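You operate a simulated robot arm through the tools that you are given. There is no shell and no other tool. Be economical: measure what you need, move in short steps, check, and stop when the job is done.

You are at the controls of a simulated robot arm. One attempt, no reset.

JOB
Hang every tape roll on the hook of its own colour.
Fine: the blue and red rolls swap hooks; the yellow one waits on the shelf.

Only the result counts: the job must be done as asked and must still hold three seconds after the hand-in. Knocking over, shifting, dropping, spilling or breaking anything else fails it.

ROBOT AND FRAMES
A 6-joint arm with a two-finger parallel gripper, fixed in place. Base frame: the origin is at the foot of the arm, x ahead of it, y to its left, z up. Lengths are in m, angles in rad, forces in N, time in s.
With the tool pointing down near the work surface it reaches from about 0.32 to 0.7 m from the base axis. Its first joint turns from -2.897 to 2.897 rad. Payload 4.1 kg.
The tool frame sits at the grasp point between the pads (the TCP): z along the fingers, y along the line on which they close. The tips reach 0.023 m beyond it. The gripper opens to 0.094 m. The fingers are 0.038 m wide and 0.01 m thick; the gripper's body (0.054 by 0.096 m) begins 0.039 m behind the TCP.
Orientation is that of the tool frame in the base frame, as a unit quaternion [x, y, z, w]. With the fingers straight down and closing along the base's y, the tool's x points along the base's -x, its y along +y and its z along -z.

CONTROLS
- The arm moves only by the tool move_arm. Its argument "plan" is a list of rows, each an object of numbers (a shift or turn left out is 0, a gripper value left out holds the last): "jaw": the opening, from 0 (shut) to 1 (fully open); "dx", "dy", "dz": the shift along the tool's x, y, z in units of 300 mm (1.0 is 300 mm); "ax", "ay", "az": the turn, a rotation vector about the tool's x, y, z in units of 90 degrees (1.0 is 90 degrees). In form: [{"jaw": .., "dx": .., "dy": .., "dz": .., "ax": .., "ay": .., "az": ..}, ...]. A call has 1 to 12 rows; each row is the pose to reach, as a shift and turn from the pose commanded when the call began, along the tool's axes at that moment. A call with a number of a shift or a turn outside -1 to 1 is refused whole. Each row takes 0.2 s and may step no farther than 0.05 m and 0.15 rad from the row before; otherwise, or with a gripper value out of range, the whole call is refused. Where a pose cannot be reached the arm comes as near as it can. A force on the tool above 40 N (or 10 N above the force at the start of the call, whichever is more), or a blocked arm, ends the call early, and 0.2 s more pass. The fingers move at their own pace (about 0.045 m/s each) and stop on an object; they squeeze with about 45 N. The grip force told is the motor's: it shows also when the fingers shut on nothing. Time passes only in rows, and 0.2 s behind the last, so rows that repeat a pose let the fingers close. The reply holds the time, the measured pose of the TCP, the force on the tool along the base axes, the opening and the grip force, in the units named above and with some noise, with the torque about the TCP (base axes, N m) and any sound that the robot's microphone picked up, and new pictures: "pictures" is both (left out), scene, wrist or none.
- Cameras (640 x 400 px; columns grow to the right, rows downward): "scene" is fixed at [0.3993, 0.5024, 1.765]; the picture's right is [-1.00, -0.04, 0.00], its down [-0.02, 0.48, -0.88] and it looks along [0.04, -0.88, -0.48] (base axes); focal length 372 px, centre (320, 200). "wrist" rides on the gripper at [0.086, 0.016, -0.075] in the tool frame; the picture's right is [-0.18, 0.98, 0.00], its down [-0.58, -0.11, -0.81] and it looks along [-0.79, -0.15, 0.59] (tool axes); focal length 243 px, centre (320, 200). There is no depth. A picture from a camera that has moved, and an enlarged one, comes with that camera's place and axes in the base frame and with its lens.
- lift_body(by): slides the trunk up (or, below 0, down) by that many m; the arm rides with it, the base frame stays. It gives what a move gives, with no picture.
- enlarge(camera, box): a new picture of the part [left, top, right, bottom] of that camera's present view, enlarged. The clock stands still meanwhile.
- hand_in(): hands the job in; it is judged then, once.

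Work in short steps. Places have to be worked out from the pictures, the camera data and where the tool is seen: move nearer, look again, correct. Check each grasp and each placing, and mend what went wrong. You have 120 turns and 200 pictures in all, those below and enlarged ones among them. Open the gripper and draw the arm clear of the work before you hand the job in, unless the task says otherwise; then end with one line.

The tools are called after ">>>" as a command line: name --argument value ..., lists and objects as JSON in quotes. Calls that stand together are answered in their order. move_arm: Moves the arm, as the interface text tells. Its arguments: {"type":"object","properties":{"plan":{"type":"array","items":{"type":"object","properties":{"jaw":{"type":"number"},"dx":{"type":"number"},"dy":{"type":"number"},"dz":{"type":"number"},"ax":{"type":"number"},"ay":{"type":"number"},"az":{"type":"number"}}}},"pictures":{"type":"string","enum":["both","scene","wrist","none"]}},"required":["plan"]} The other tools are called the same way: lift_body (by) slides the trunk up or down; enlarge (camera, box) takes an enlarged picture of a part of a camera's view; hand_in () hands the job in.

At the start:

```text
t: 0.0
ee_pos: [0.1954, -0.2234, 1.3495]
tcp_rot: [0.0, 1.0, 0.0, -0.001]
force: [1.2, -0.3, 0.3]
ft_torque: [0.0, 0.01, 0.04]
grip_width: 0.0938
gripper_force: 0.0
trunk travel left (down, up): [-0.525, 0.065]
```

scene: 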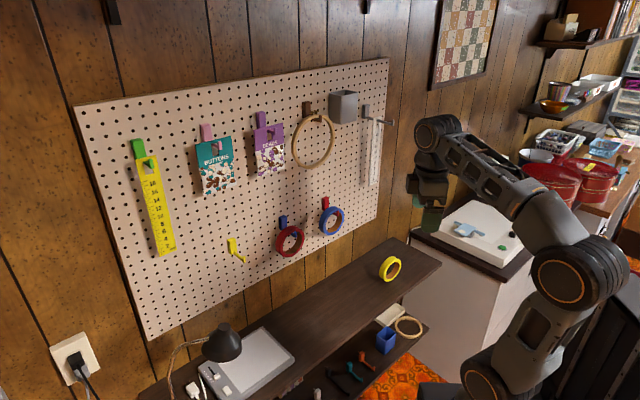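
wrist: 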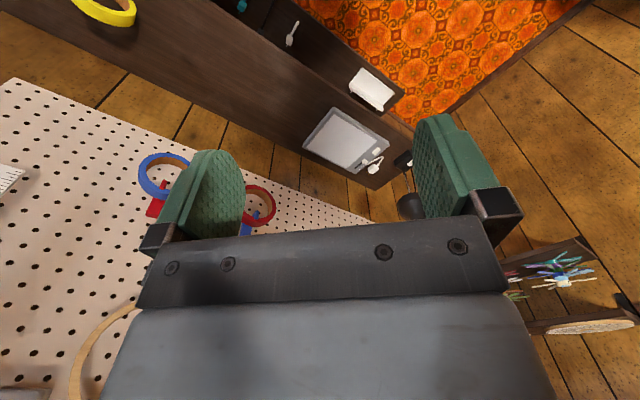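

I start by enlarging the key areas to see the hooks and the rolls.

>>> enlarge --camera "scene" --box '[210, 180, 370, 280]'

>>> enlarge --camera "scene" --box '[350, 230, 446, 290]'

>>> enlarge --camera "wrist" --box '[60, 0, 300, 240]'

```text
4.00 times, centred on (290, 230) of scene
camera zoom: at [0.3993, 0.5024, 1.765], right [-1.0, -0.04, 0.0], down [-0.02, 0.48, -0.88], along [0.04, -0.88, -0.48], focal length 1489 px, centre (440, 80)
```

zoom: 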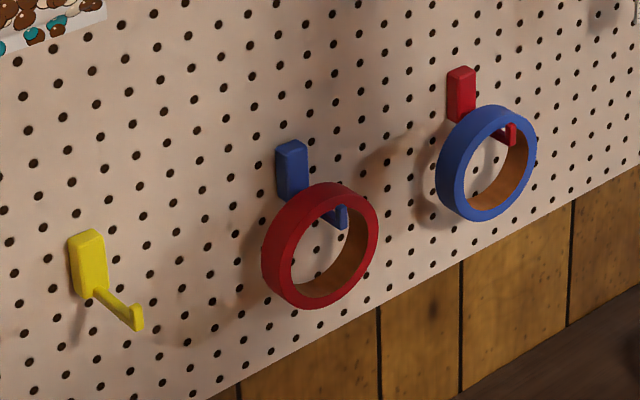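

```text
6.67 times, centred on (398, 260) of scene
camera zoom: at [0.3993, 0.5024, 1.765], right [-1.0, -0.04, 0.0], down [-0.02, 0.48, -0.88], along [0.04, -0.88, -0.48], focal length 2482 px, centre (-200, -200)
```

zoom: 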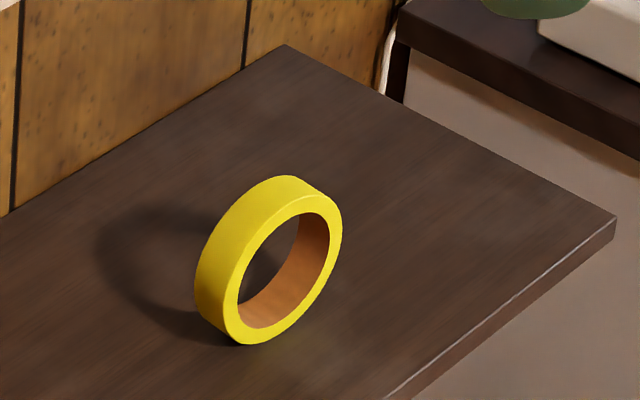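

```text
1.67 times, centred on (180, 120) of wrist
camera zoom: at [0.1098, -0.2071, 1.4236], right [0.18, 0.98, 0.0], down [0.58, -0.11, 0.81], along [0.79, -0.15, -0.59], focal length 404 px, centre (553, 333)
```

zoom: 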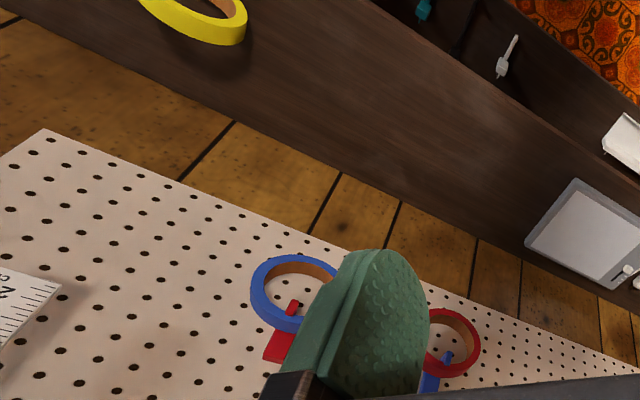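

Triangulation puts the red roll at about (0.533, -0.433, 1.105) and the blue at about (0.411, -0.582, 1.095). The board faces the robot with its normal near (-0.774, 0.633), at a depth of about 0.71. The three hooks are about 0.19 m apart sideways. I first move out a little and yaw the tool.

>>> move_arm --plan '[{"dx": -0.07, "dy": -0.057, "az": -0.0939, "jaw": 1}, {"dx": -0.14, "dy": -0.114, "az": -0.1878}, {"dx": -0.21, "dy": -0.171, "az": -0.2817}, {"dx": -0.28, "dy": -0.228, "az": -0.3756}, {"dx": -0.35, "dy": -0.285, "az": -0.4695}, {"dx": -0.42, "dy": -0.342, "az": -0.5633}]' --pictures "scene"

```text
t: 1.4
ee_pos: [0.3238, -0.327, 1.3492]
tcp_rot: [-0.429, 0.903, -0.001, -0.001]
force: [-0.1, -0.1, 0.0]
ft_torque: [0.01, -0.01, 0.01]
grip_width: 0.094
gripper_force: 0.0
trunk travel left (down, up): [-0.525, 0.065]
```

scene: 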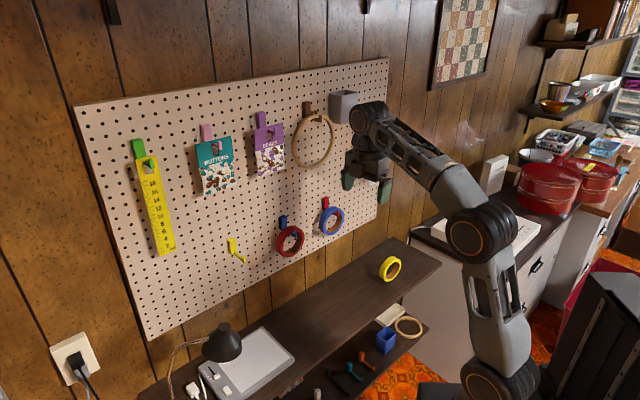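

Orientation is as wanted. Now I pitch the tool up to horizontal toward the board, descending and moving slightly out and to the left.

>>> move_arm --plan '[{"ax": 0.0909, "dz": 0.06, "dy": -0.01, "dx": -0.015}, {"ax": 0.1818, "dz": 0.12, "dy": -0.02, "dx": -0.03}, {"ax": 0.2727, "dz": 0.18, "dy": -0.03, "dx": -0.045}, {"ax": 0.3636, "dz": 0.24, "dy": -0.04, "dx": -0.06}, {"ax": 0.4545, "dz": 0.3, "dy": -0.05, "dx": -0.075}, {"ax": 0.5455, "dz": 0.36, "dy": -0.06, "dx": -0.09}, {"ax": 0.6364, "dz": 0.42, "dy": -0.07, "dx": -0.105}, {"ax": 0.7273, "dz": 0.48, "dy": -0.08, "dx": -0.12}, {"ax": 0.8182, "dz": 0.54, "dy": -0.09, "dx": -0.135}, {"ax": 0.9091, "dz": 0.6, "dy": -0.1, "dx": -0.15}, {"ax": 1.0, "dz": 0.66, "dy": -0.11, "dx": -0.16}]'

```text
t: 3.8
ee_pos: [0.3744, -0.3139, 1.1456]
tcp_rot: [-0.297, 0.652, -0.633, 0.293]
force: [1.6, 2.8, 4.2]
ft_torque: [0.04, 0.15, -0.23]
grip_width: 0.0938
gripper_force: 0.0
out of reach, approached as far as the arm can: row 8, 9, 10
trunk travel left (down, up): [-0.525, 0.065]
camera wrist: at [0.2613, -0.3293, 1.1306], right [0.1, 0.16, -0.98], down [-0.23, 0.96, 0.14], along [0.97, 0.21, 0.14], focal length 243 px, centre (320, 200)
```

scene: 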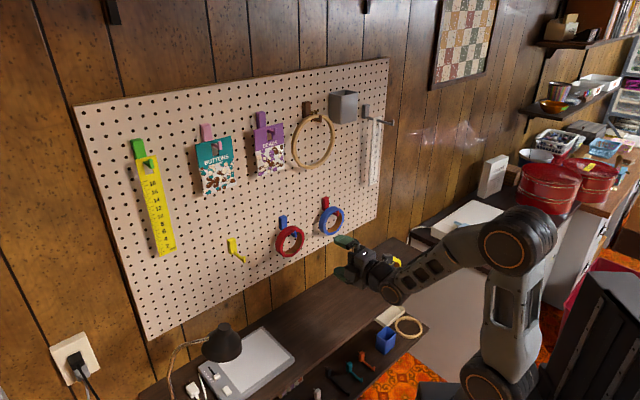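
wrist: 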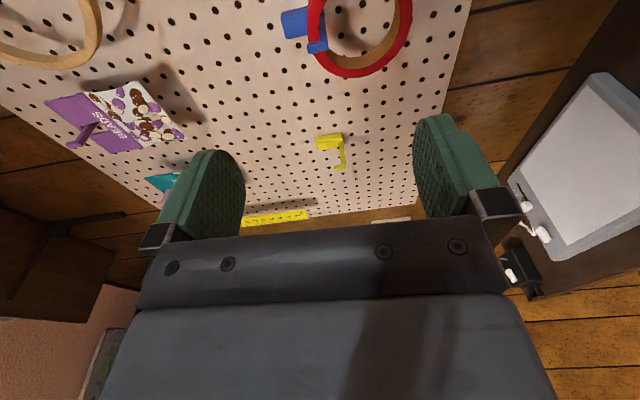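

The tool is now horizontal, in line with the red roll, at depth 0.49. I go down to the level of the roll's bottom rim, move in a little and look.

>>> move_arm --plan '[{"dy": 0.09, "dz": 0.05}, {"dy": 0.18, "dz": 0.1}, {"dy": 0.267, "dz": 0.15}, {"dy": 0.267, "dz": 0.2}]'

```text
t: 4.8
ee_pos: [0.4249, -0.3487, 1.0721]
tcp_rot: [0.303, -0.639, 0.639, -0.303]
force: [0.5, -0.7, 0.2]
ft_torque: [0.01, 0.02, -0.04]
grip_width: 0.094
gripper_force: 0.1
trunk travel left (down, up): [-0.525, 0.065]
camera wrist: at [0.3123, -0.3686, 1.0545], right [0.12, 0.14, -0.98], down [-0.26, 0.96, 0.11], along [0.96, 0.24, 0.15], focal length 243 px, centre (320, 200)
```

scene: 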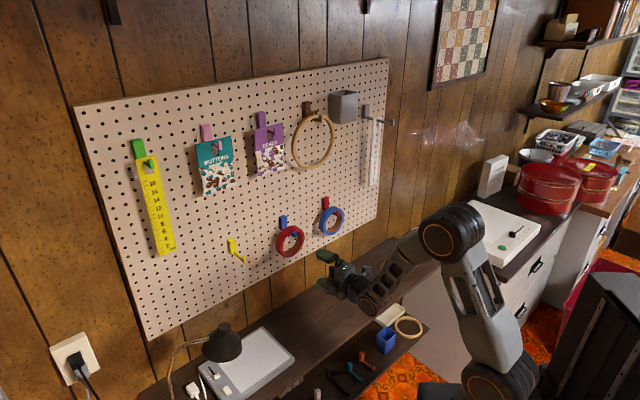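
wrist: 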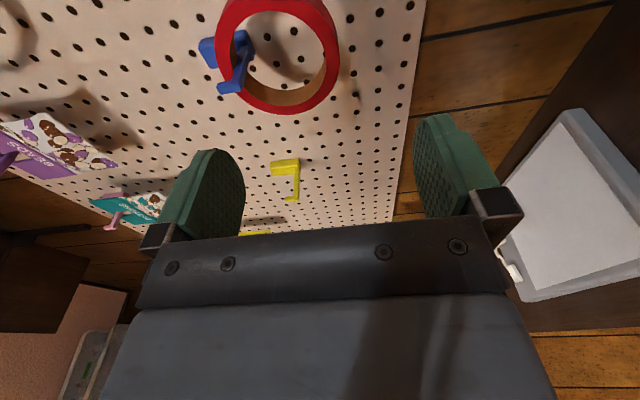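

The orientation is now exact. I enlarge the red roll to measure it.

>>> enlarge --camera "wrist" --box '[180, 0, 388, 130]'

```text
3.08 times, centred on (284, 65) of wrist
camera zoom: at [0.3123, -0.3686, 1.0545], right [0.12, 0.14, -0.98], down [-0.26, 0.96, 0.11], along [0.96, 0.24, 0.15], focal length 746 px, centre (431, 615)
```

zoom: 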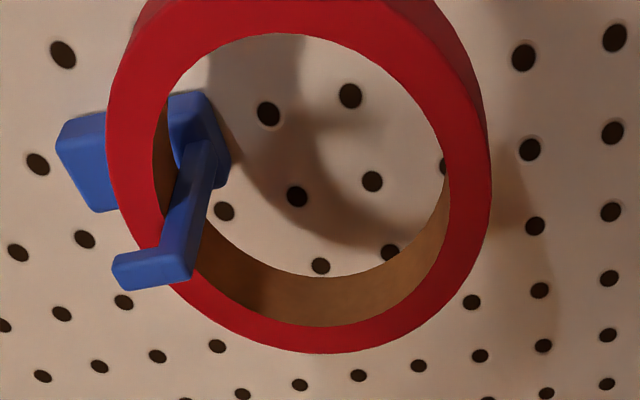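

Triangulated: the roll's front face is at depth 0.685, its centre is at lateral -0.005 and z 1.104. Outer diameter is about 0.098, inner about 0.074. I set the jaw to half open and approach until the tips are short of the face, then check.

>>> move_arm --plan '[{"jaw": 0.55, "dz": 0.06, "dy": 0.037, "dx": 0.013}, {"dz": 0.12, "dy": 0.037, "dx": 0.013}, {"dz": 0.18, "dy": 0.037, "dx": 0.013}, {"dz": 0.25, "dy": 0.037, "dx": 0.013}, {"dz": 0.29, "dy": 0.037, "dx": 0.013}]'

```text
t: 6.0
ee_pos: [0.4888, -0.4069, 1.0609]
tcp_rot: [0.303, -0.639, 0.639, -0.303]
force: [0.3, 0.4, -0.3]
ft_torque: [0.02, 0.01, -0.02]
grip_width: 0.0516
gripper_force: 0.0
trunk travel left (down, up): [-0.525, 0.065]
camera wrist: at [0.3766, -0.4256, 1.043], right [0.12, 0.14, -0.98], down [-0.26, 0.96, 0.11], along [0.96, 0.24, 0.15], focal length 243 px, centre (320, 200)
```

scene: 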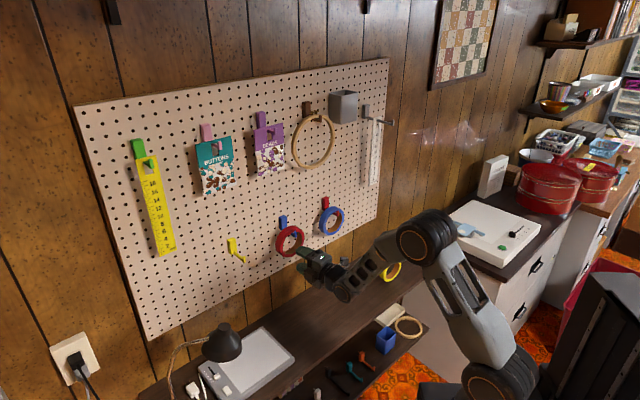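
wrist: 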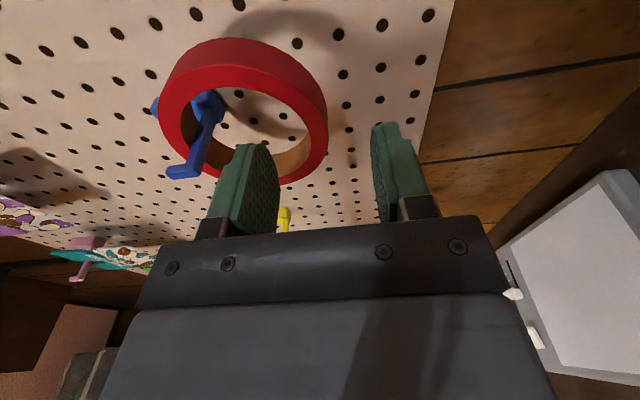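

The left (upper) finger is lined up inside the hole and the other is below the rim. I advance 0.05 m.

>>> move_arm --plan '[{"dz": 0.06}, {"dz": 0.12}, {"dz": 0.165}]'

```text
t: 6.8
ee_pos: [0.5281, -0.4379, 1.0614]
tcp_rot: [0.303, -0.639, 0.639, -0.302]
force: [-0.5, -0.4, -0.7]
ft_torque: [-0.03, 0.0, 0.03]
grip_width: 0.0518
gripper_force: 0.0
trunk travel left (down, up): [-0.525, 0.065]
camera wrist: at [0.4151, -0.4575, 1.0442], right [0.12, 0.14, -0.98], down [-0.26, 0.96, 0.11], along [0.96, 0.24, 0.15], focal length 243 px, centre (320, 200)
```

scene: 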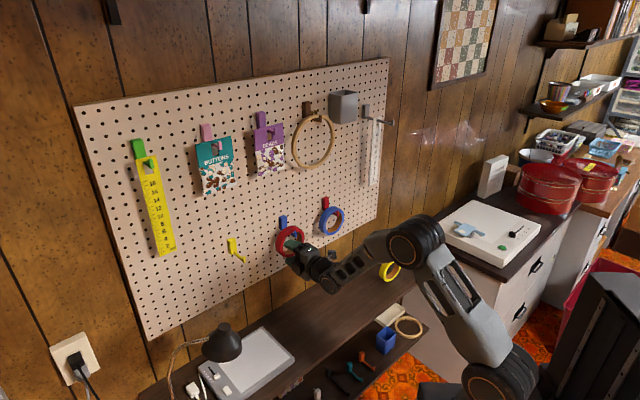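
wrist: 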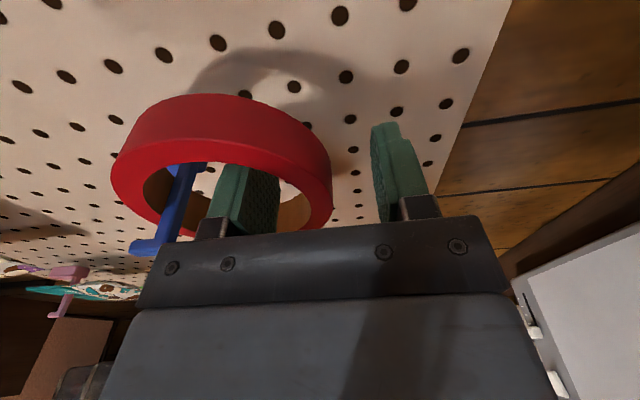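

The upper finger is inside the hole and the lower one is outside. I close the gripper.

>>> move_arm --plan '[{"dy": -0.008, "jaw": 0}, {"dy": -0.008}, {"dy": -0.008}, {"dy": -0.008}]'

```text
t: 7.8
ee_pos: [0.5269, -0.4381, 1.0632]
tcp_rot: [-0.303, 0.639, -0.639, 0.302]
force: [-0.4, -0.6, 1.1]
ft_torque: [0.01, -0.02, 0.0]
grip_width: 0.014
gripper_force: 44.9
trunk travel left (down, up): [-0.525, 0.065]
camera wrist: at [0.4151, -0.4569, 1.0467], right [0.12, 0.14, -0.98], down [-0.26, 0.96, 0.11], along [0.96, 0.24, 0.15], focal length 243 px, centre (320, 200)
```

scene: 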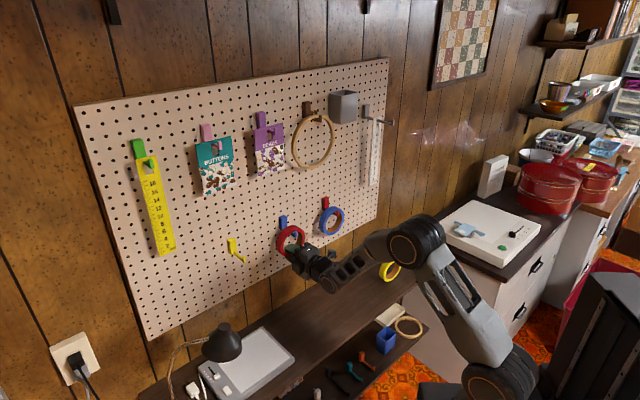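
wrist: 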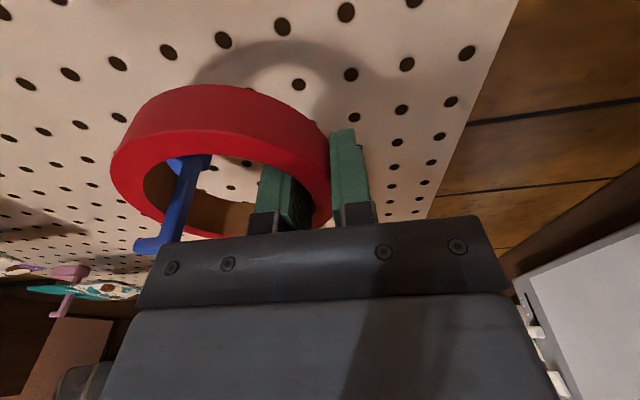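

The grip is firm (0.014 m, 45 N). I lift 0.026 m to clear the hook's upturned tip, then draw straight back.

>>> move_arm --plan '[{"dy": -0.045}, {"dy": -0.087}, {"dy": -0.087}, {"dy": -0.087, "dz": -0.06}, {"dy": -0.087, "dz": -0.13}, {"dy": -0.087, "dz": -0.23}, {"dy": -0.087, "dz": -0.35}, {"dy": -0.087, "dz": -0.45}]'

```text
t: 9.6
ee_pos: [0.423, -0.3531, 1.0895]
tcp_rot: [0.303, -0.639, 0.639, -0.303]
force: [0.3, 0.5, -0.7]
ft_torque: [-0.02, -0.01, -0.03]
grip_width: 0.0135
gripper_force: 45.1
trunk travel left (down, up): [-0.525, 0.065]
camera wrist: at [0.3105, -0.3722, 1.0724], right [0.12, 0.14, -0.98], down [-0.26, 0.96, 0.11], along [0.96, 0.24, 0.15], focal length 243 px, centre (320, 200)
```

scene: 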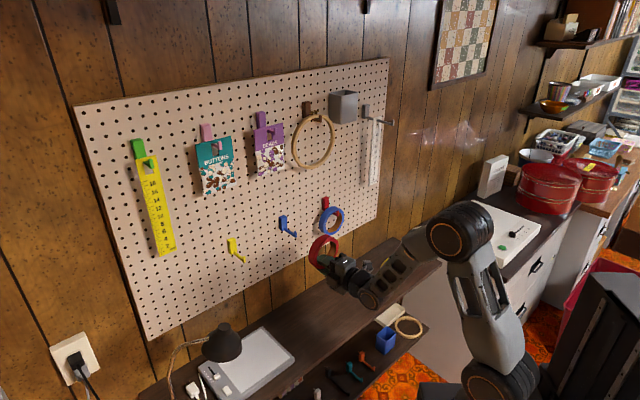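
wrist: 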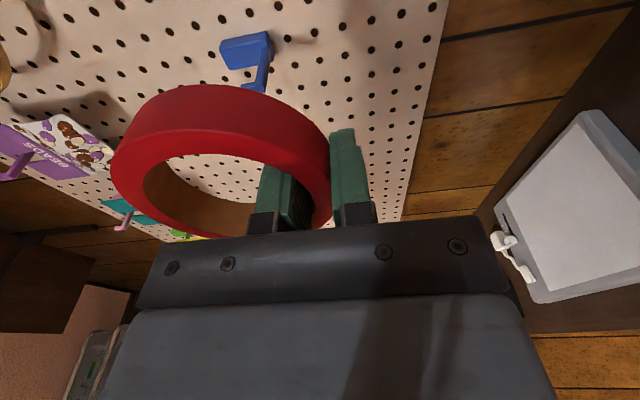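

The red roll is off cleanly. I enlarge the scene to measure the offset between the now-visible blue hook and the yellow one.

>>> enlarge --camera "scene" --box '[220, 190, 348, 270]'

>>> enlarge --camera "wrist" --box '[190, 0, 350, 100]'

```text
5.00 times, centred on (284, 230) of scene
camera zoom: at [0.3993, 0.5024, 1.765], right [-1.0, -0.04, 0.0], down [-0.02, 0.48, -0.88], along [0.04, -0.88, -0.48], focal length 1862 px, centre (500, 50)
```

zoom: 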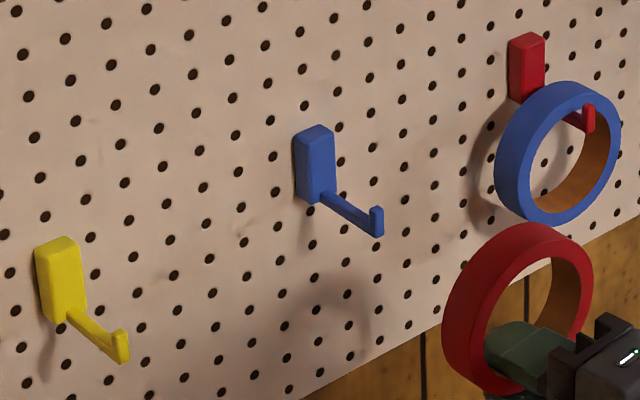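

```text
4.00 times, centred on (270, 50) of wrist
camera zoom: at [0.3105, -0.3722, 1.0724], right [0.12, 0.14, -0.98], down [-0.26, 0.96, 0.11], along [0.96, 0.24, 0.15], focal length 970 px, centre (520, 800)
```

zoom: 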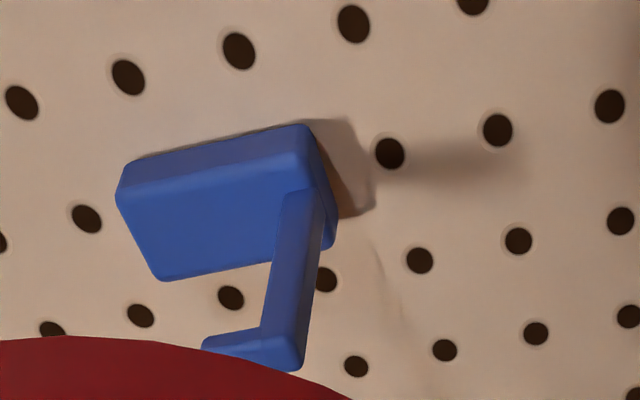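

The hook tips and the board's top edge together show the board runs at 45°, with direction (0.707, 0.707). The hooks are about 0.177 m apart at equal height. The tips are near yellow (0.638, -0.291), blue (0.513, -0.414) and red (0.388, -0.542), with z about 1.136. I move the red roll in front of the yellow hook for a temporary hang and correct the yaw by 5.7°.

>>> move_arm --plan '[{"dx": -0.13, "dz": 0.03, "ay": 0.013}, {"dx": -0.26, "dz": 0.06, "ay": 0.026}, {"dx": -0.39, "dz": 0.09, "ay": 0.039}, {"dx": -0.52, "dz": 0.12, "ay": 0.052}, {"dx": -0.64, "dz": 0.157, "ay": 0.0633}, {"dx": -0.64, "dz": 0.157, "ay": 0.0633}]'

```text
t: 11.0
ee_pos: [0.581, -0.2329, 1.0899]
tcp_rot: [0.271, -0.653, 0.653, -0.27]
force: [0.9, 0.3, -1.1]
ft_torque: [-0.01, -0.02, 0.01]
grip_width: 0.0136
gripper_force: 44.6
trunk travel left (down, up): [-0.525, 0.065]
camera wrist: at [0.4676, -0.2409, 1.0724], right [0.13, 0.13, -0.98], down [-0.16, 0.98, 0.11], along [0.98, 0.14, 0.15], focal length 243 px, centre (320, 200)
```

scene: 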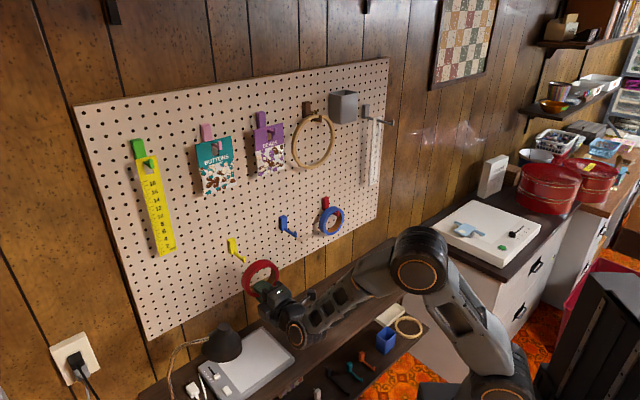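
wrist: 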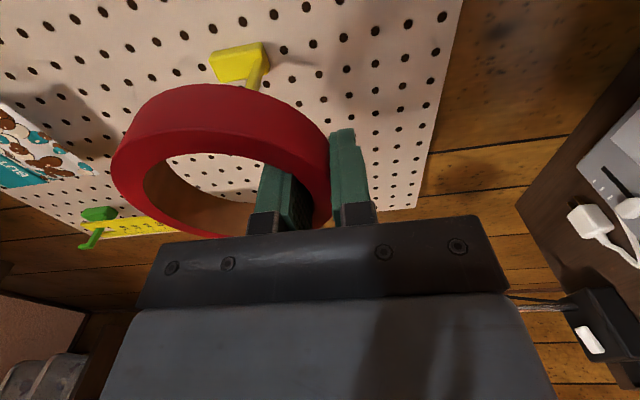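

The arm is in place. I advance 0.045 m and check that the hook's tip lines up inside the hole.

>>> move_arm --plan '[{"dz": 0.05}, {"dz": 0.1}, {"dz": 0.15}, {"dz": 0.15}]'

>>> enlarge --camera "scene" --box '[200, 220, 328, 300]'

```text
t: 12.0
ee_pos: [0.614, -0.2661, 1.0904]
tcp_rot: [0.27, -0.653, 0.654, -0.27]
force: [-0.3, 0.0, -0.9]
ft_torque: [-0.02, -0.01, -0.02]
grip_width: 0.0141
gripper_force: 45.2
trunk travel left (down, up): [-0.525, 0.065]
camera wrist: at [0.4993, -0.2737, 1.0737], right [0.13, 0.13, -0.98], down [-0.16, 0.98, 0.11], along [0.98, 0.14, 0.15], focal length 243 px, centre (320, 200)
```

scene: 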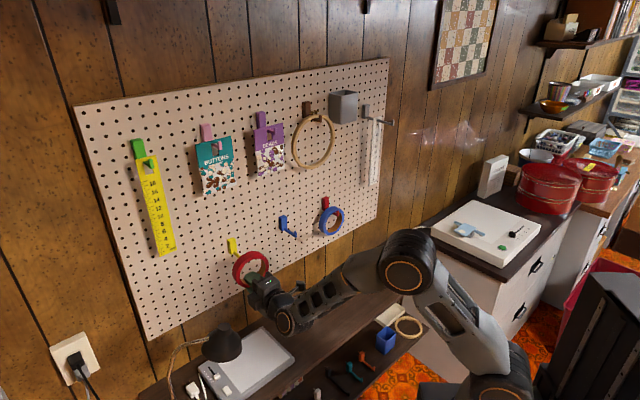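
wrist: 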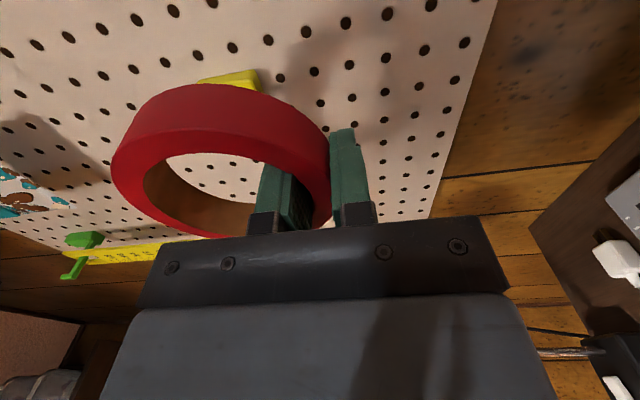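

```text
5.00 times, centred on (264, 260) of scene
camera zoom: at [0.3993, 0.5024, 1.765], right [-1.0, -0.04, 0.0], down [-0.02, 0.48, -0.88], along [0.04, -0.88, -0.48], focal length 1862 px, centre (600, -100)
```

zoom: 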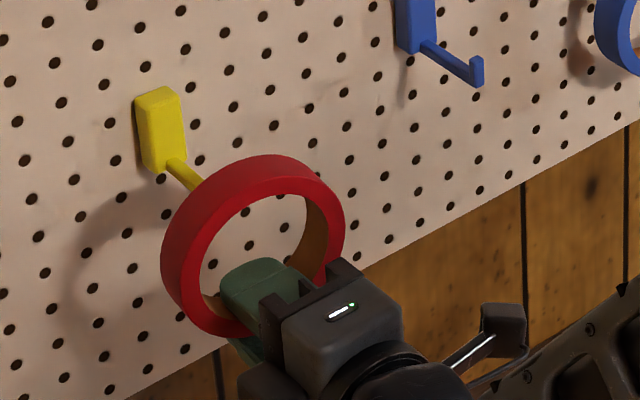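

The hook tip should pass through the upper part of the hole with a margin of about 15 mm. I advance the remaining 0.065 m.

>>> move_arm --plan '[{"dz": 0.04}, {"dz": 0.08}, {"dz": 0.12}, {"dz": 0.16}, {"dz": 0.2}, {"dz": 0.217}]'

>>> enlarge --camera "scene" --box '[200, 220, 328, 300]'

```text
t: 13.4
ee_pos: [0.6582, -0.3117, 1.0895]
tcp_rot: [-0.271, 0.654, -0.653, 0.271]
force: [-1.2, 0.3, -1.1]
ft_torque: [0.03, 0.0, 0.03]
grip_width: 0.0139
gripper_force: 45.3
trunk travel left (down, up): [-0.525, 0.065]
camera wrist: at [0.5451, -0.3191, 1.0728], right [0.13, 0.13, -0.98], down [-0.16, 0.98, 0.11], along [0.98, 0.14, 0.15], focal length 243 px, centre (320, 200)
```

scene: 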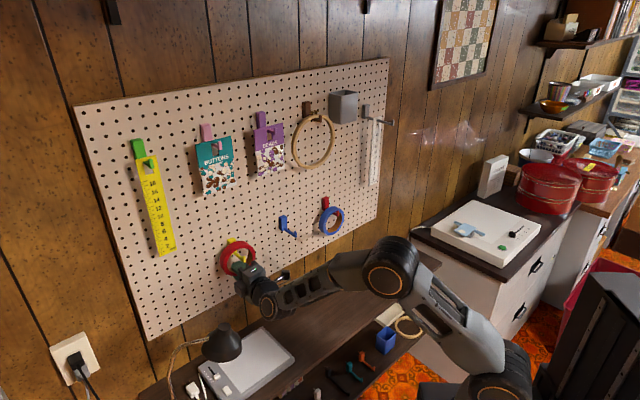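
wrist: 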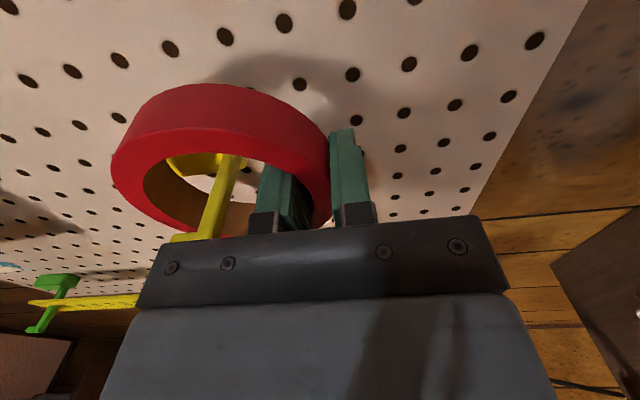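

```text
5.00 times, centred on (264, 260) of scene
camera zoom: at [0.3993, 0.5024, 1.765], right [-1.0, -0.04, 0.0], down [-0.02, 0.48, -0.88], along [0.04, -0.88, -0.48], focal length 1862 px, centre (600, -100)
```

zoom: 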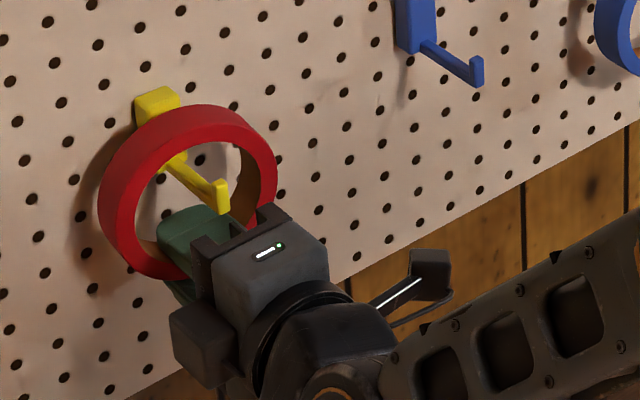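

The yellow hook passes through the hole. I lower 0.027 m, open part way and check.

>>> move_arm --plan '[{"dy": 0.04}, {"dy": 0.07}, {"dy": 0.09}, {"dy": 0.09}]' --pictures "wrist"

```text
t: 14.4
ee_pos: [0.659, -0.3096, 1.0625]
tcp_rot: [0.27, -0.653, 0.654, -0.271]
force: [1.2, -0.1, 4.0]
ft_torque: [-0.02, 0.07, 0.01]
grip_width: 0.0138
gripper_force: 44.6
trunk travel left (down, up): [-0.525, 0.065]
camera wrist: at [0.5448, -0.3189, 1.0462], right [0.13, 0.13, -0.98], down [-0.16, 0.98, 0.11], along [0.98, 0.14, 0.15], focal length 243 px, centre (320, 200)
```

wrist: 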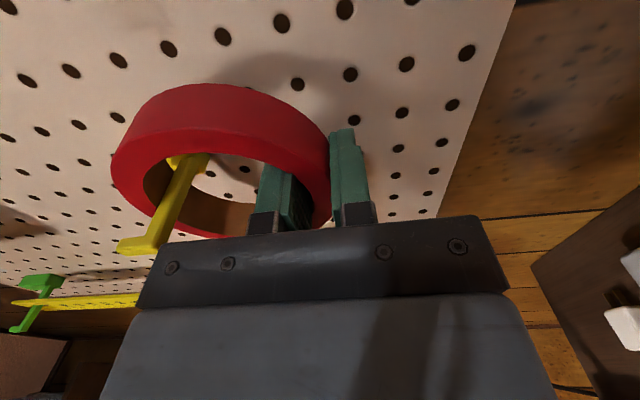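

A light upward force (about 4 N) shows the ring has met the hook. I open the gripper and draw back.

>>> move_arm --plan '[{"jaw": 0.5}, {"dy": 0.003}, {"dy": 0.003}, {"dy": 0.003}, {"dy": 0.003, "dz": -0.07}, {"dy": 0.003, "dz": -0.15}, {"dy": 0.003, "dz": -0.27}, {"dy": 0.003, "dz": -0.4}]'

>>> enlarge --camera "scene" --box '[200, 190, 360, 290]'

```text
t: 16.2
ee_pos: [0.5738, -0.2242, 1.0625]
tcp_rot: [0.271, -0.653, 0.653, -0.27]
force: [-0.1, -0.1, 0.8]
ft_torque: [0.02, 0.03, -0.03]
grip_width: 0.047
gripper_force: 0.0
trunk travel left (down, up): [-0.525, 0.065]
camera wrist: at [0.4602, -0.2323, 1.0459], right [0.13, 0.13, -0.98], down [-0.16, 0.98, 0.11], along [0.98, 0.14, 0.15], focal length 243 px, centre (320, 200)
```

scene: 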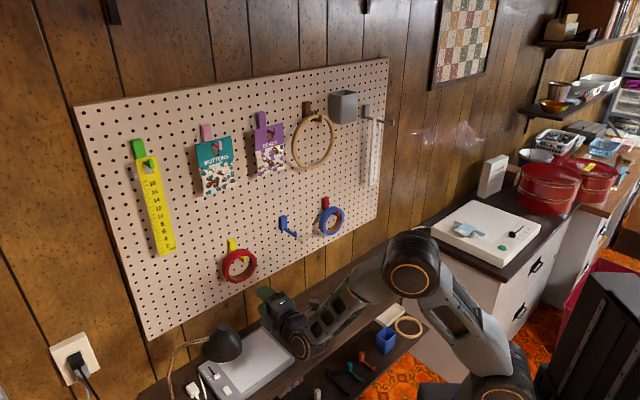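
wrist: 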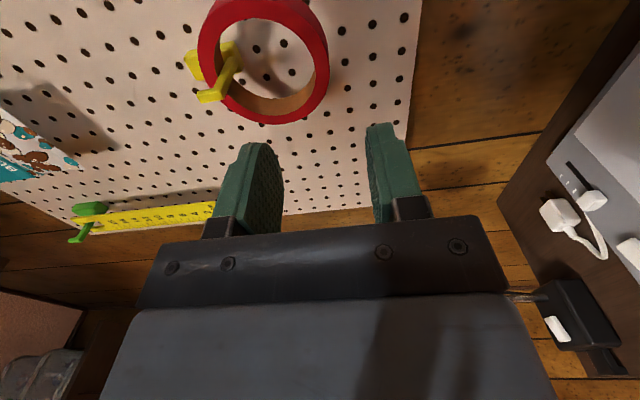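

```text
4.00 times, centred on (280, 240) of scene
camera zoom: at [0.3993, 0.5024, 1.765], right [-1.0, -0.04, 0.0], down [-0.02, 0.48, -0.88], along [0.04, -0.88, -0.48], focal length 1489 px, centre (480, 40)
```

zoom: 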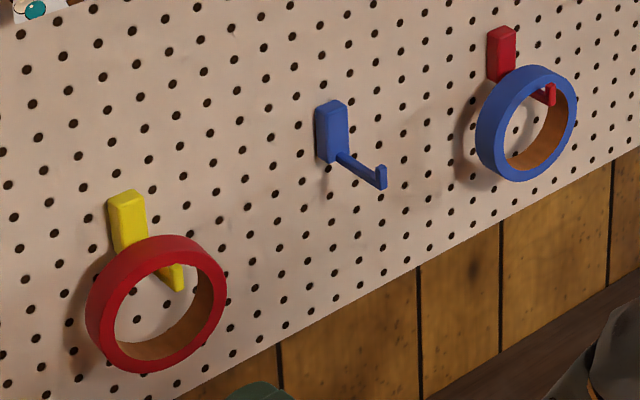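

The red roll is parked on the yellow hook. Now I move across to the blue roll on the red hook, staying clear of the board.

>>> move_arm --plan '[{"dx": 0.1, "dz": -0.045}, {"dx": 0.25, "dz": -0.09}, {"dx": 0.4, "dz": -0.09}, {"dx": 0.55, "dz": -0.09}, {"dx": 0.7, "dz": -0.09}, {"dx": 0.85, "dz": -0.09}, {"dx": 1.0, "dz": -0.09}]' --pictures "none"

>>> move_arm --plan '[{"dx": 0.1}, {"dx": 0.187}, {"dx": 0.187}]'

>>> enlarge --camera "wrist" --box '[180, 0, 388, 130]'

```text
t: 17.8
ee_pos: [0.3448, -0.423, 1.0601]
tcp_rot: [-0.271, 0.654, -0.652, 0.271]
force: [-0.4, -0.4, 0.6]
ft_torque: [0.04, 0.01, -0.02]
grip_width: 0.047
gripper_force: 0.1
trunk travel left (down, up): [-0.525, 0.065]
```

```text
t: 18.6
ee_pos: [0.3043, -0.4593, 1.0604]
tcp_rot: [-0.27, 0.654, -0.653, 0.27]
force: [-0.5, 0.0, -0.4]
ft_torque: [0.02, 0.01, 0.03]
grip_width: 0.0473
gripper_force: 0.0
trunk travel left (down, up): [-0.525, 0.065]
camera wrist: at [0.191, -0.4674, 1.0442], right [0.13, 0.13, -0.98], down [-0.16, 0.98, 0.11], along [0.98, 0.14, 0.15], focal length 243 px, centre (320, 200)
```

scene: 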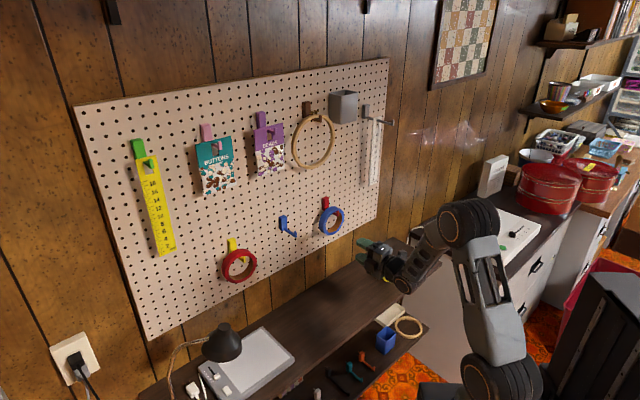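
wrist: 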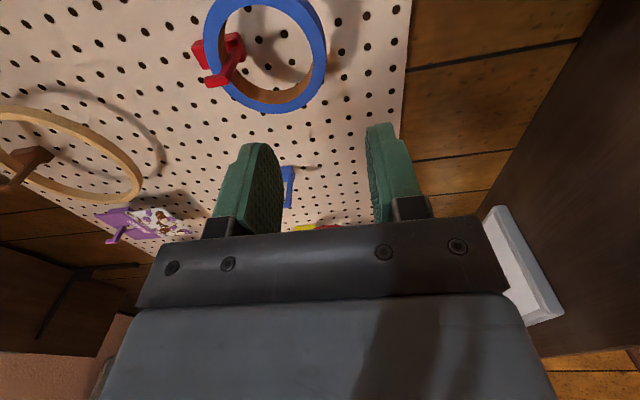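

```text
3.08 times, centred on (284, 65) of wrist
camera zoom: at [0.191, -0.4674, 1.0442], right [0.13, 0.13, -0.98], down [-0.16, 0.98, 0.11], along [0.98, 0.14, 0.15], focal length 746 px, centre (431, 615)
```

zoom: 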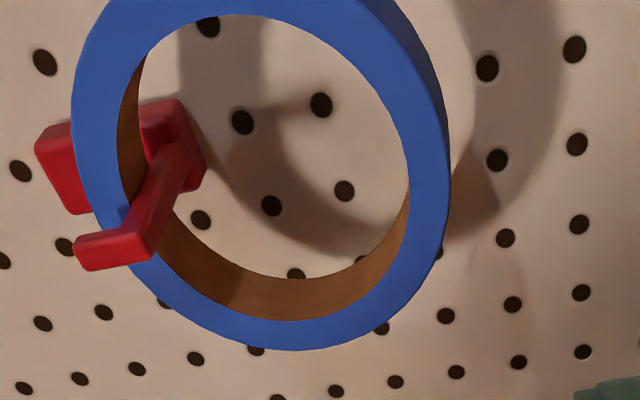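

The roll's rim sits at z 1.057–1.069 with its front face at depth 0.69. The TCP is laterally centred at depth 0.54. I raise it 4 mm and advance 0.147 m.

>>> move_arm --plan '[{"dy": -0.013, "dz": 0.1}, {"dy": -0.013, "dz": 0.2}, {"dy": -0.013, "dz": 0.3}, {"dy": -0.013, "dz": 0.37}, {"dy": -0.013, "dz": 0.43}, {"dy": -0.013, "dz": 0.49}]'

```text
t: 20.0
ee_pos: [0.4069, -0.5637, 1.0664]
tcp_rot: [-0.271, 0.654, -0.653, 0.271]
force: [0.0, -0.6, 1.0]
ft_torque: [0.01, -0.01, 0.0]
grip_width: 0.0468
gripper_force: 0.0
trunk travel left (down, up): [-0.525, 0.065]
camera wrist: at [0.2933, -0.5719, 1.0485], right [0.13, 0.13, -0.98], down [-0.16, 0.98, 0.11], along [0.98, 0.14, 0.15], focal length 243 px, centre (320, 200)
```

scene: 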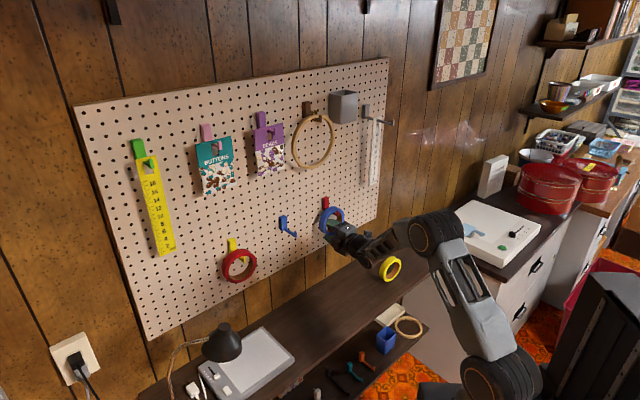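
wrist: 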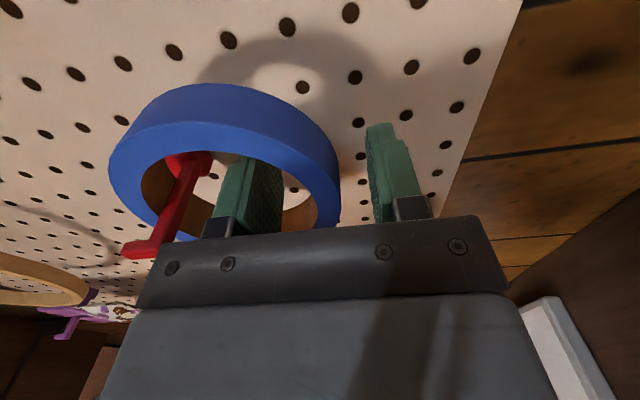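

The rim lies between the fingers. I close, lift 0.027 m and draw back 0.13 m.

>>> move_arm --plan '[{"jaw": 0}, {}, {}, {}]' --pictures "none"

>>> move_arm --plan '[{"dy": -0.045}, {"dy": -0.09}, {"dy": -0.09}, {"dy": -0.09, "dz": -0.06}, {"dy": -0.09, "dz": -0.13}, {"dy": -0.09, "dz": -0.23}, {"dy": -0.09, "dz": -0.35}, {"dy": -0.09, "dz": -0.43}]'

```text
t: 21.0
ee_pos: [0.4072, -0.5641, 1.0659]
tcp_rot: [-0.271, 0.654, -0.653, 0.27]
force: [-0.2, 0.5, 0.4]
ft_torque: [0.0, 0.01, -0.03]
grip_width: 0.0133
gripper_force: 45.0
trunk travel left (down, up): [-0.525, 0.065]
```

```text
t: 22.8
ee_pos: [0.3155, -0.4718, 1.0933]
tcp_rot: [-0.27, 0.654, -0.653, 0.271]
force: [0.4, 0.7, -0.2]
ft_torque: [0.0, 0.02, 0.01]
grip_width: 0.013
gripper_force: 45.1
trunk travel left (down, up): [-0.525, 0.065]
camera wrist: at [0.2009, -0.4795, 1.0756], right [0.13, 0.13, -0.98], down [-0.16, 0.98, 0.11], along [0.98, 0.14, 0.15], focal length 243 px, centre (320, 200)
```

scene: 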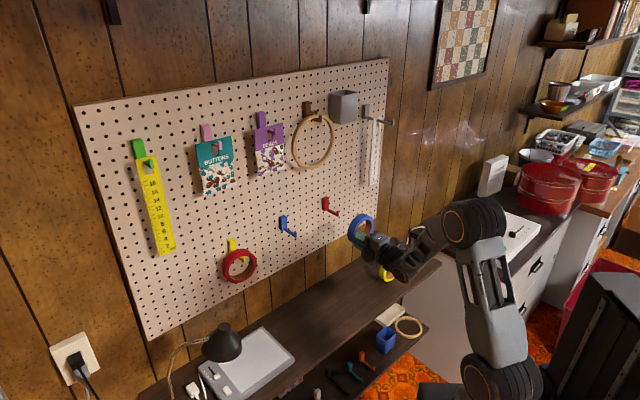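
wrist: 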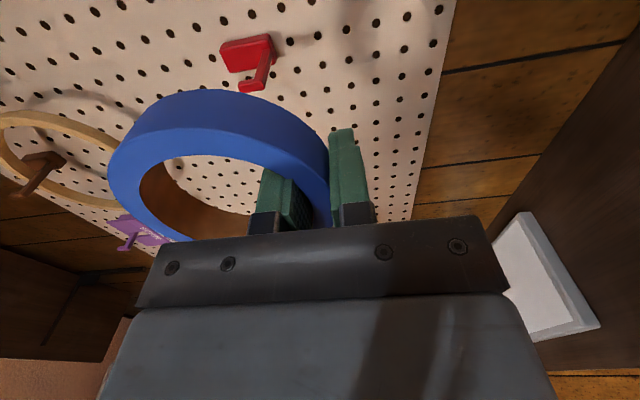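

The blue roll is off the red hook. I shift it 0.179 m left to the blue hook, advance 0.07 m and check.

>>> move_arm --plan '[{"dx": -0.12}, {"dx": -0.24}, {"dx": -0.36}, {"dx": -0.48}, {"dx": -0.598}, {"dx": -0.598, "dz": 0.08}, {"dx": -0.598, "dz": 0.16}, {"dx": -0.598, "dz": 0.2}]'

>>> enlarge --camera "scene" --box '[240, 190, 368, 270]'

```text
t: 24.6
ee_pos: [0.4857, -0.3871, 1.0925]
tcp_rot: [0.271, -0.653, 0.653, -0.271]
force: [0.9, 0.3, -0.4]
ft_torque: [0.0, 0.0, -0.01]
grip_width: 0.0129
gripper_force: 44.4
trunk travel left (down, up): [-0.525, 0.065]
camera wrist: at [0.3718, -0.3955, 1.0753], right [0.13, 0.13, -0.98], down [-0.16, 0.98, 0.11], along [0.98, 0.14, 0.15], focal length 243 px, centre (320, 200)
```

scene: 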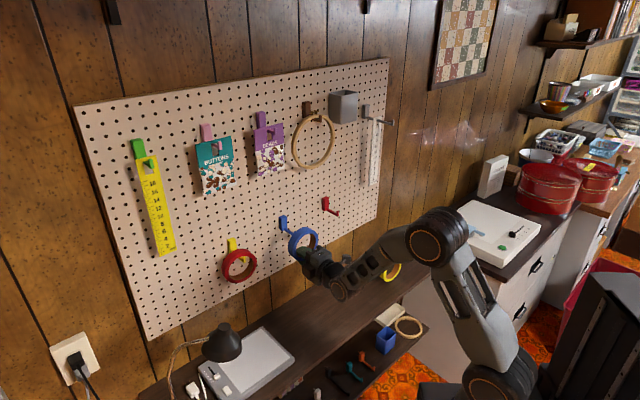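
wrist: 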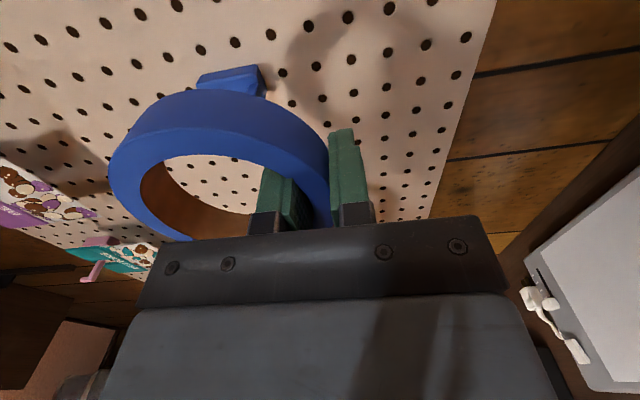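

```text
5.00 times, centred on (304, 230) of scene
camera zoom: at [0.3993, 0.5024, 1.765], right [-1.0, -0.04, 0.0], down [-0.02, 0.48, -0.88], along [0.04, -0.88, -0.48], focal length 1862 px, centre (400, 50)
```

zoom: 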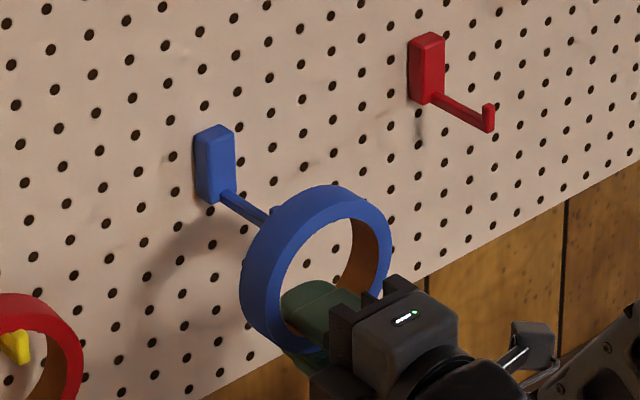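

Alignment looks the same as on the previous hang, so I advance the remaining 0.07 m.

>>> move_arm --plan '[{"dz": 0.04}, {"dz": 0.08}, {"dz": 0.12}, {"dz": 0.16}, {"dz": 0.2}, {"dz": 0.235}]'

>>> enlarge --camera "scene" --box '[240, 190, 368, 270]'

```text
t: 26.0
ee_pos: [0.535, -0.4388, 1.0921]
tcp_rot: [-0.271, 0.653, -0.653, 0.271]
force: [-0.5, 0.5, -0.5]
ft_torque: [0.0, -0.01, 0.03]
grip_width: 0.0127
gripper_force: 44.8
trunk travel left (down, up): [-0.525, 0.065]
camera wrist: at [0.4211, -0.4465, 1.0748], right [0.13, 0.13, -0.98], down [-0.16, 0.98, 0.11], along [0.98, 0.14, 0.15], focal length 243 px, centre (320, 200)
```

scene: 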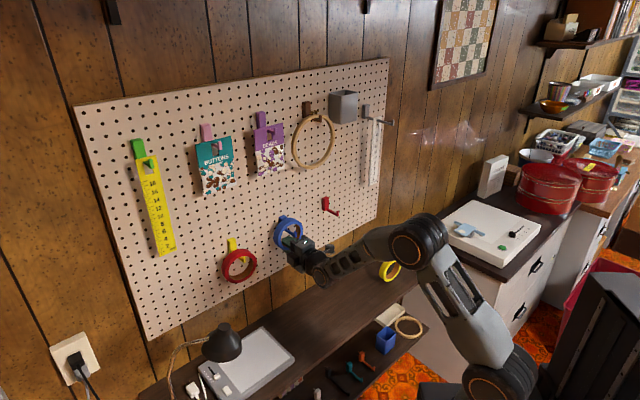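
wrist: 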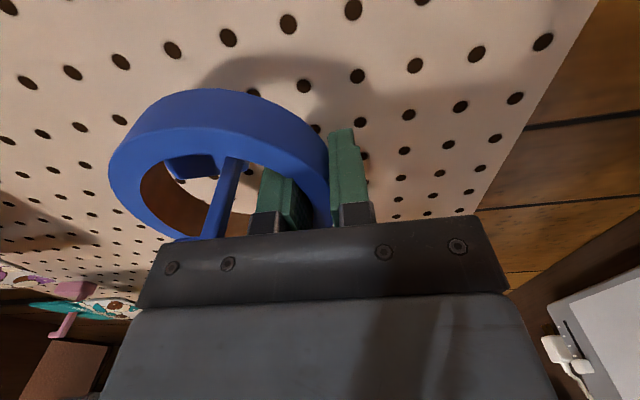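

```text
5.00 times, centred on (304, 230) of scene
camera zoom: at [0.3993, 0.5024, 1.765], right [-1.0, -0.04, 0.0], down [-0.02, 0.48, -0.88], along [0.04, -0.88, -0.48], focal length 1862 px, centre (400, 50)
```

zoom: 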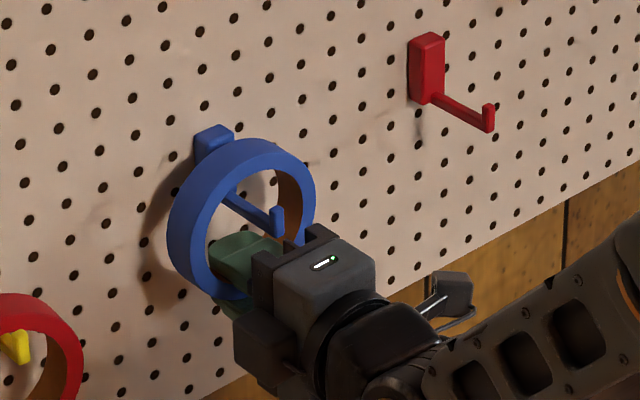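

The blue hook passes through the hole. I lower the roll onto it.

>>> move_arm --plan '[{"dy": 0.04}, {"dy": 0.07}, {"dy": 0.094}, {"dy": 0.094}]' --pictures "none"

```text
t: 27.0
ee_pos: [0.5342, -0.4381, 1.0637]
tcp_rot: [-0.27, 0.654, -0.653, 0.271]
force: [0.1, 0.1, -0.4]
ft_torque: [-0.03, 0.0, 0.0]
grip_width: 0.0128
gripper_force: 45.3
trunk travel left (down, up): [-0.525, 0.065]
```

There is no contact force yet, so I ease down 3 mm more.

>>> move_arm --plan '[{"dy": 0.006}, {"dy": 0.012}, {"dy": 0.012}]' --pictures "wrist"

```text
t: 27.8
ee_pos: [0.5349, -0.4373, 1.0616]
tcp_rot: [0.27, -0.653, 0.653, -0.27]
force: [-1.3, 1.0, 5.5]
ft_torque: [-0.1, -0.09, -0.02]
grip_width: 0.0127
gripper_force: 45.0
trunk travel left (down, up): [-0.525, 0.065]
camera wrist: at [0.421, -0.445, 1.044], right [0.13, 0.13, -0.98], down [-0.16, 0.98, 0.11], along [0.98, 0.14, 0.15], focal length 243 px, centre (320, 200)
```

wrist: 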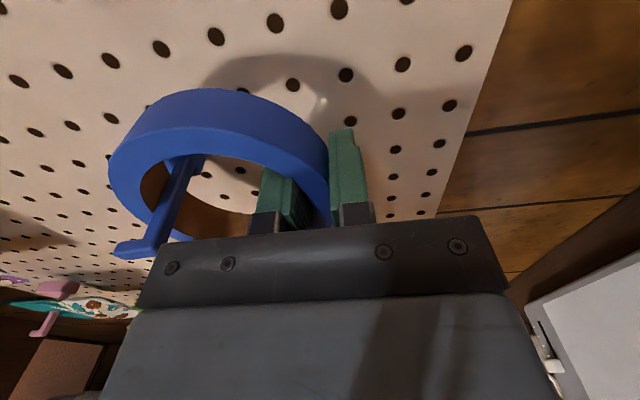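

The ring is resting on the hook (5 N). I open and draw back.

>>> move_arm --plan '[{"jaw": 0.5}, {"dy": 0.003}, {"dy": 0.003}, {"dy": 0.003}, {"dy": 0.003, "dz": -0.07}, {"dy": 0.003, "dz": -0.15}, {"dy": 0.003, "dz": -0.27}, {"dy": 0.003, "dz": -0.4}]'

>>> enlarge --camera "scene" --box '[200, 190, 360, 290]'

```text
t: 29.6
ee_pos: [0.4485, -0.3513, 1.0596]
tcp_rot: [-0.27, 0.654, -0.653, 0.27]
force: [0.1, -0.5, 0.1]
ft_torque: [-0.02, -0.01, -0.02]
grip_width: 0.0469
gripper_force: 0.1
trunk travel left (down, up): [-0.525, 0.065]
camera wrist: at [0.335, -0.3611, 1.0431], right [0.13, 0.13, -0.98], down [-0.16, 0.98, 0.11], along [0.98, 0.14, 0.15], focal length 243 px, centre (320, 200)
```

scene: 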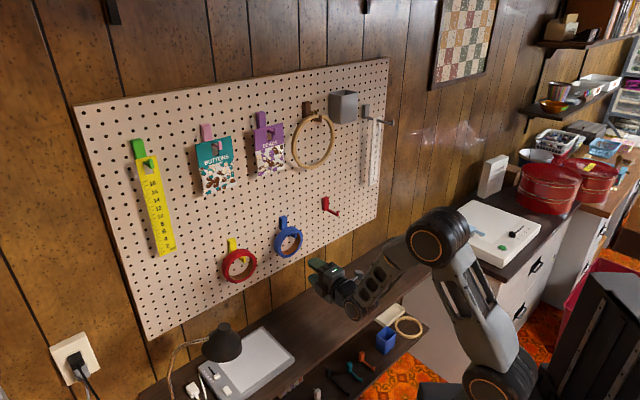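
wrist: 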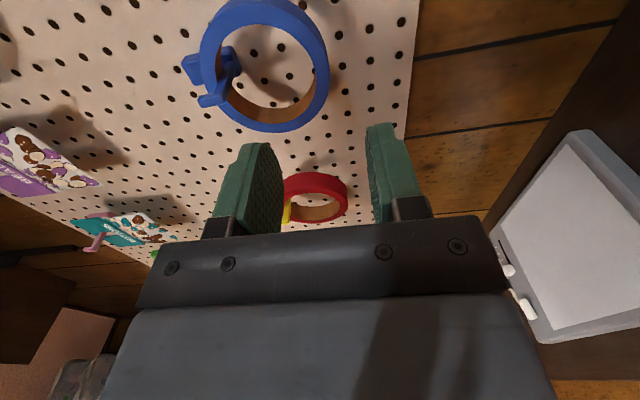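

```text
4.00 times, centred on (280, 240) of scene
camera zoom: at [0.3993, 0.5024, 1.765], right [-1.0, -0.04, 0.0], down [-0.02, 0.48, -0.88], along [0.04, -0.88, -0.48], focal length 1489 px, centre (480, 40)
```

zoom: 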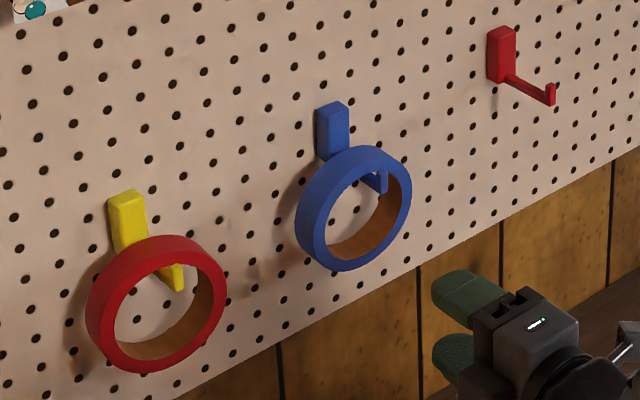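

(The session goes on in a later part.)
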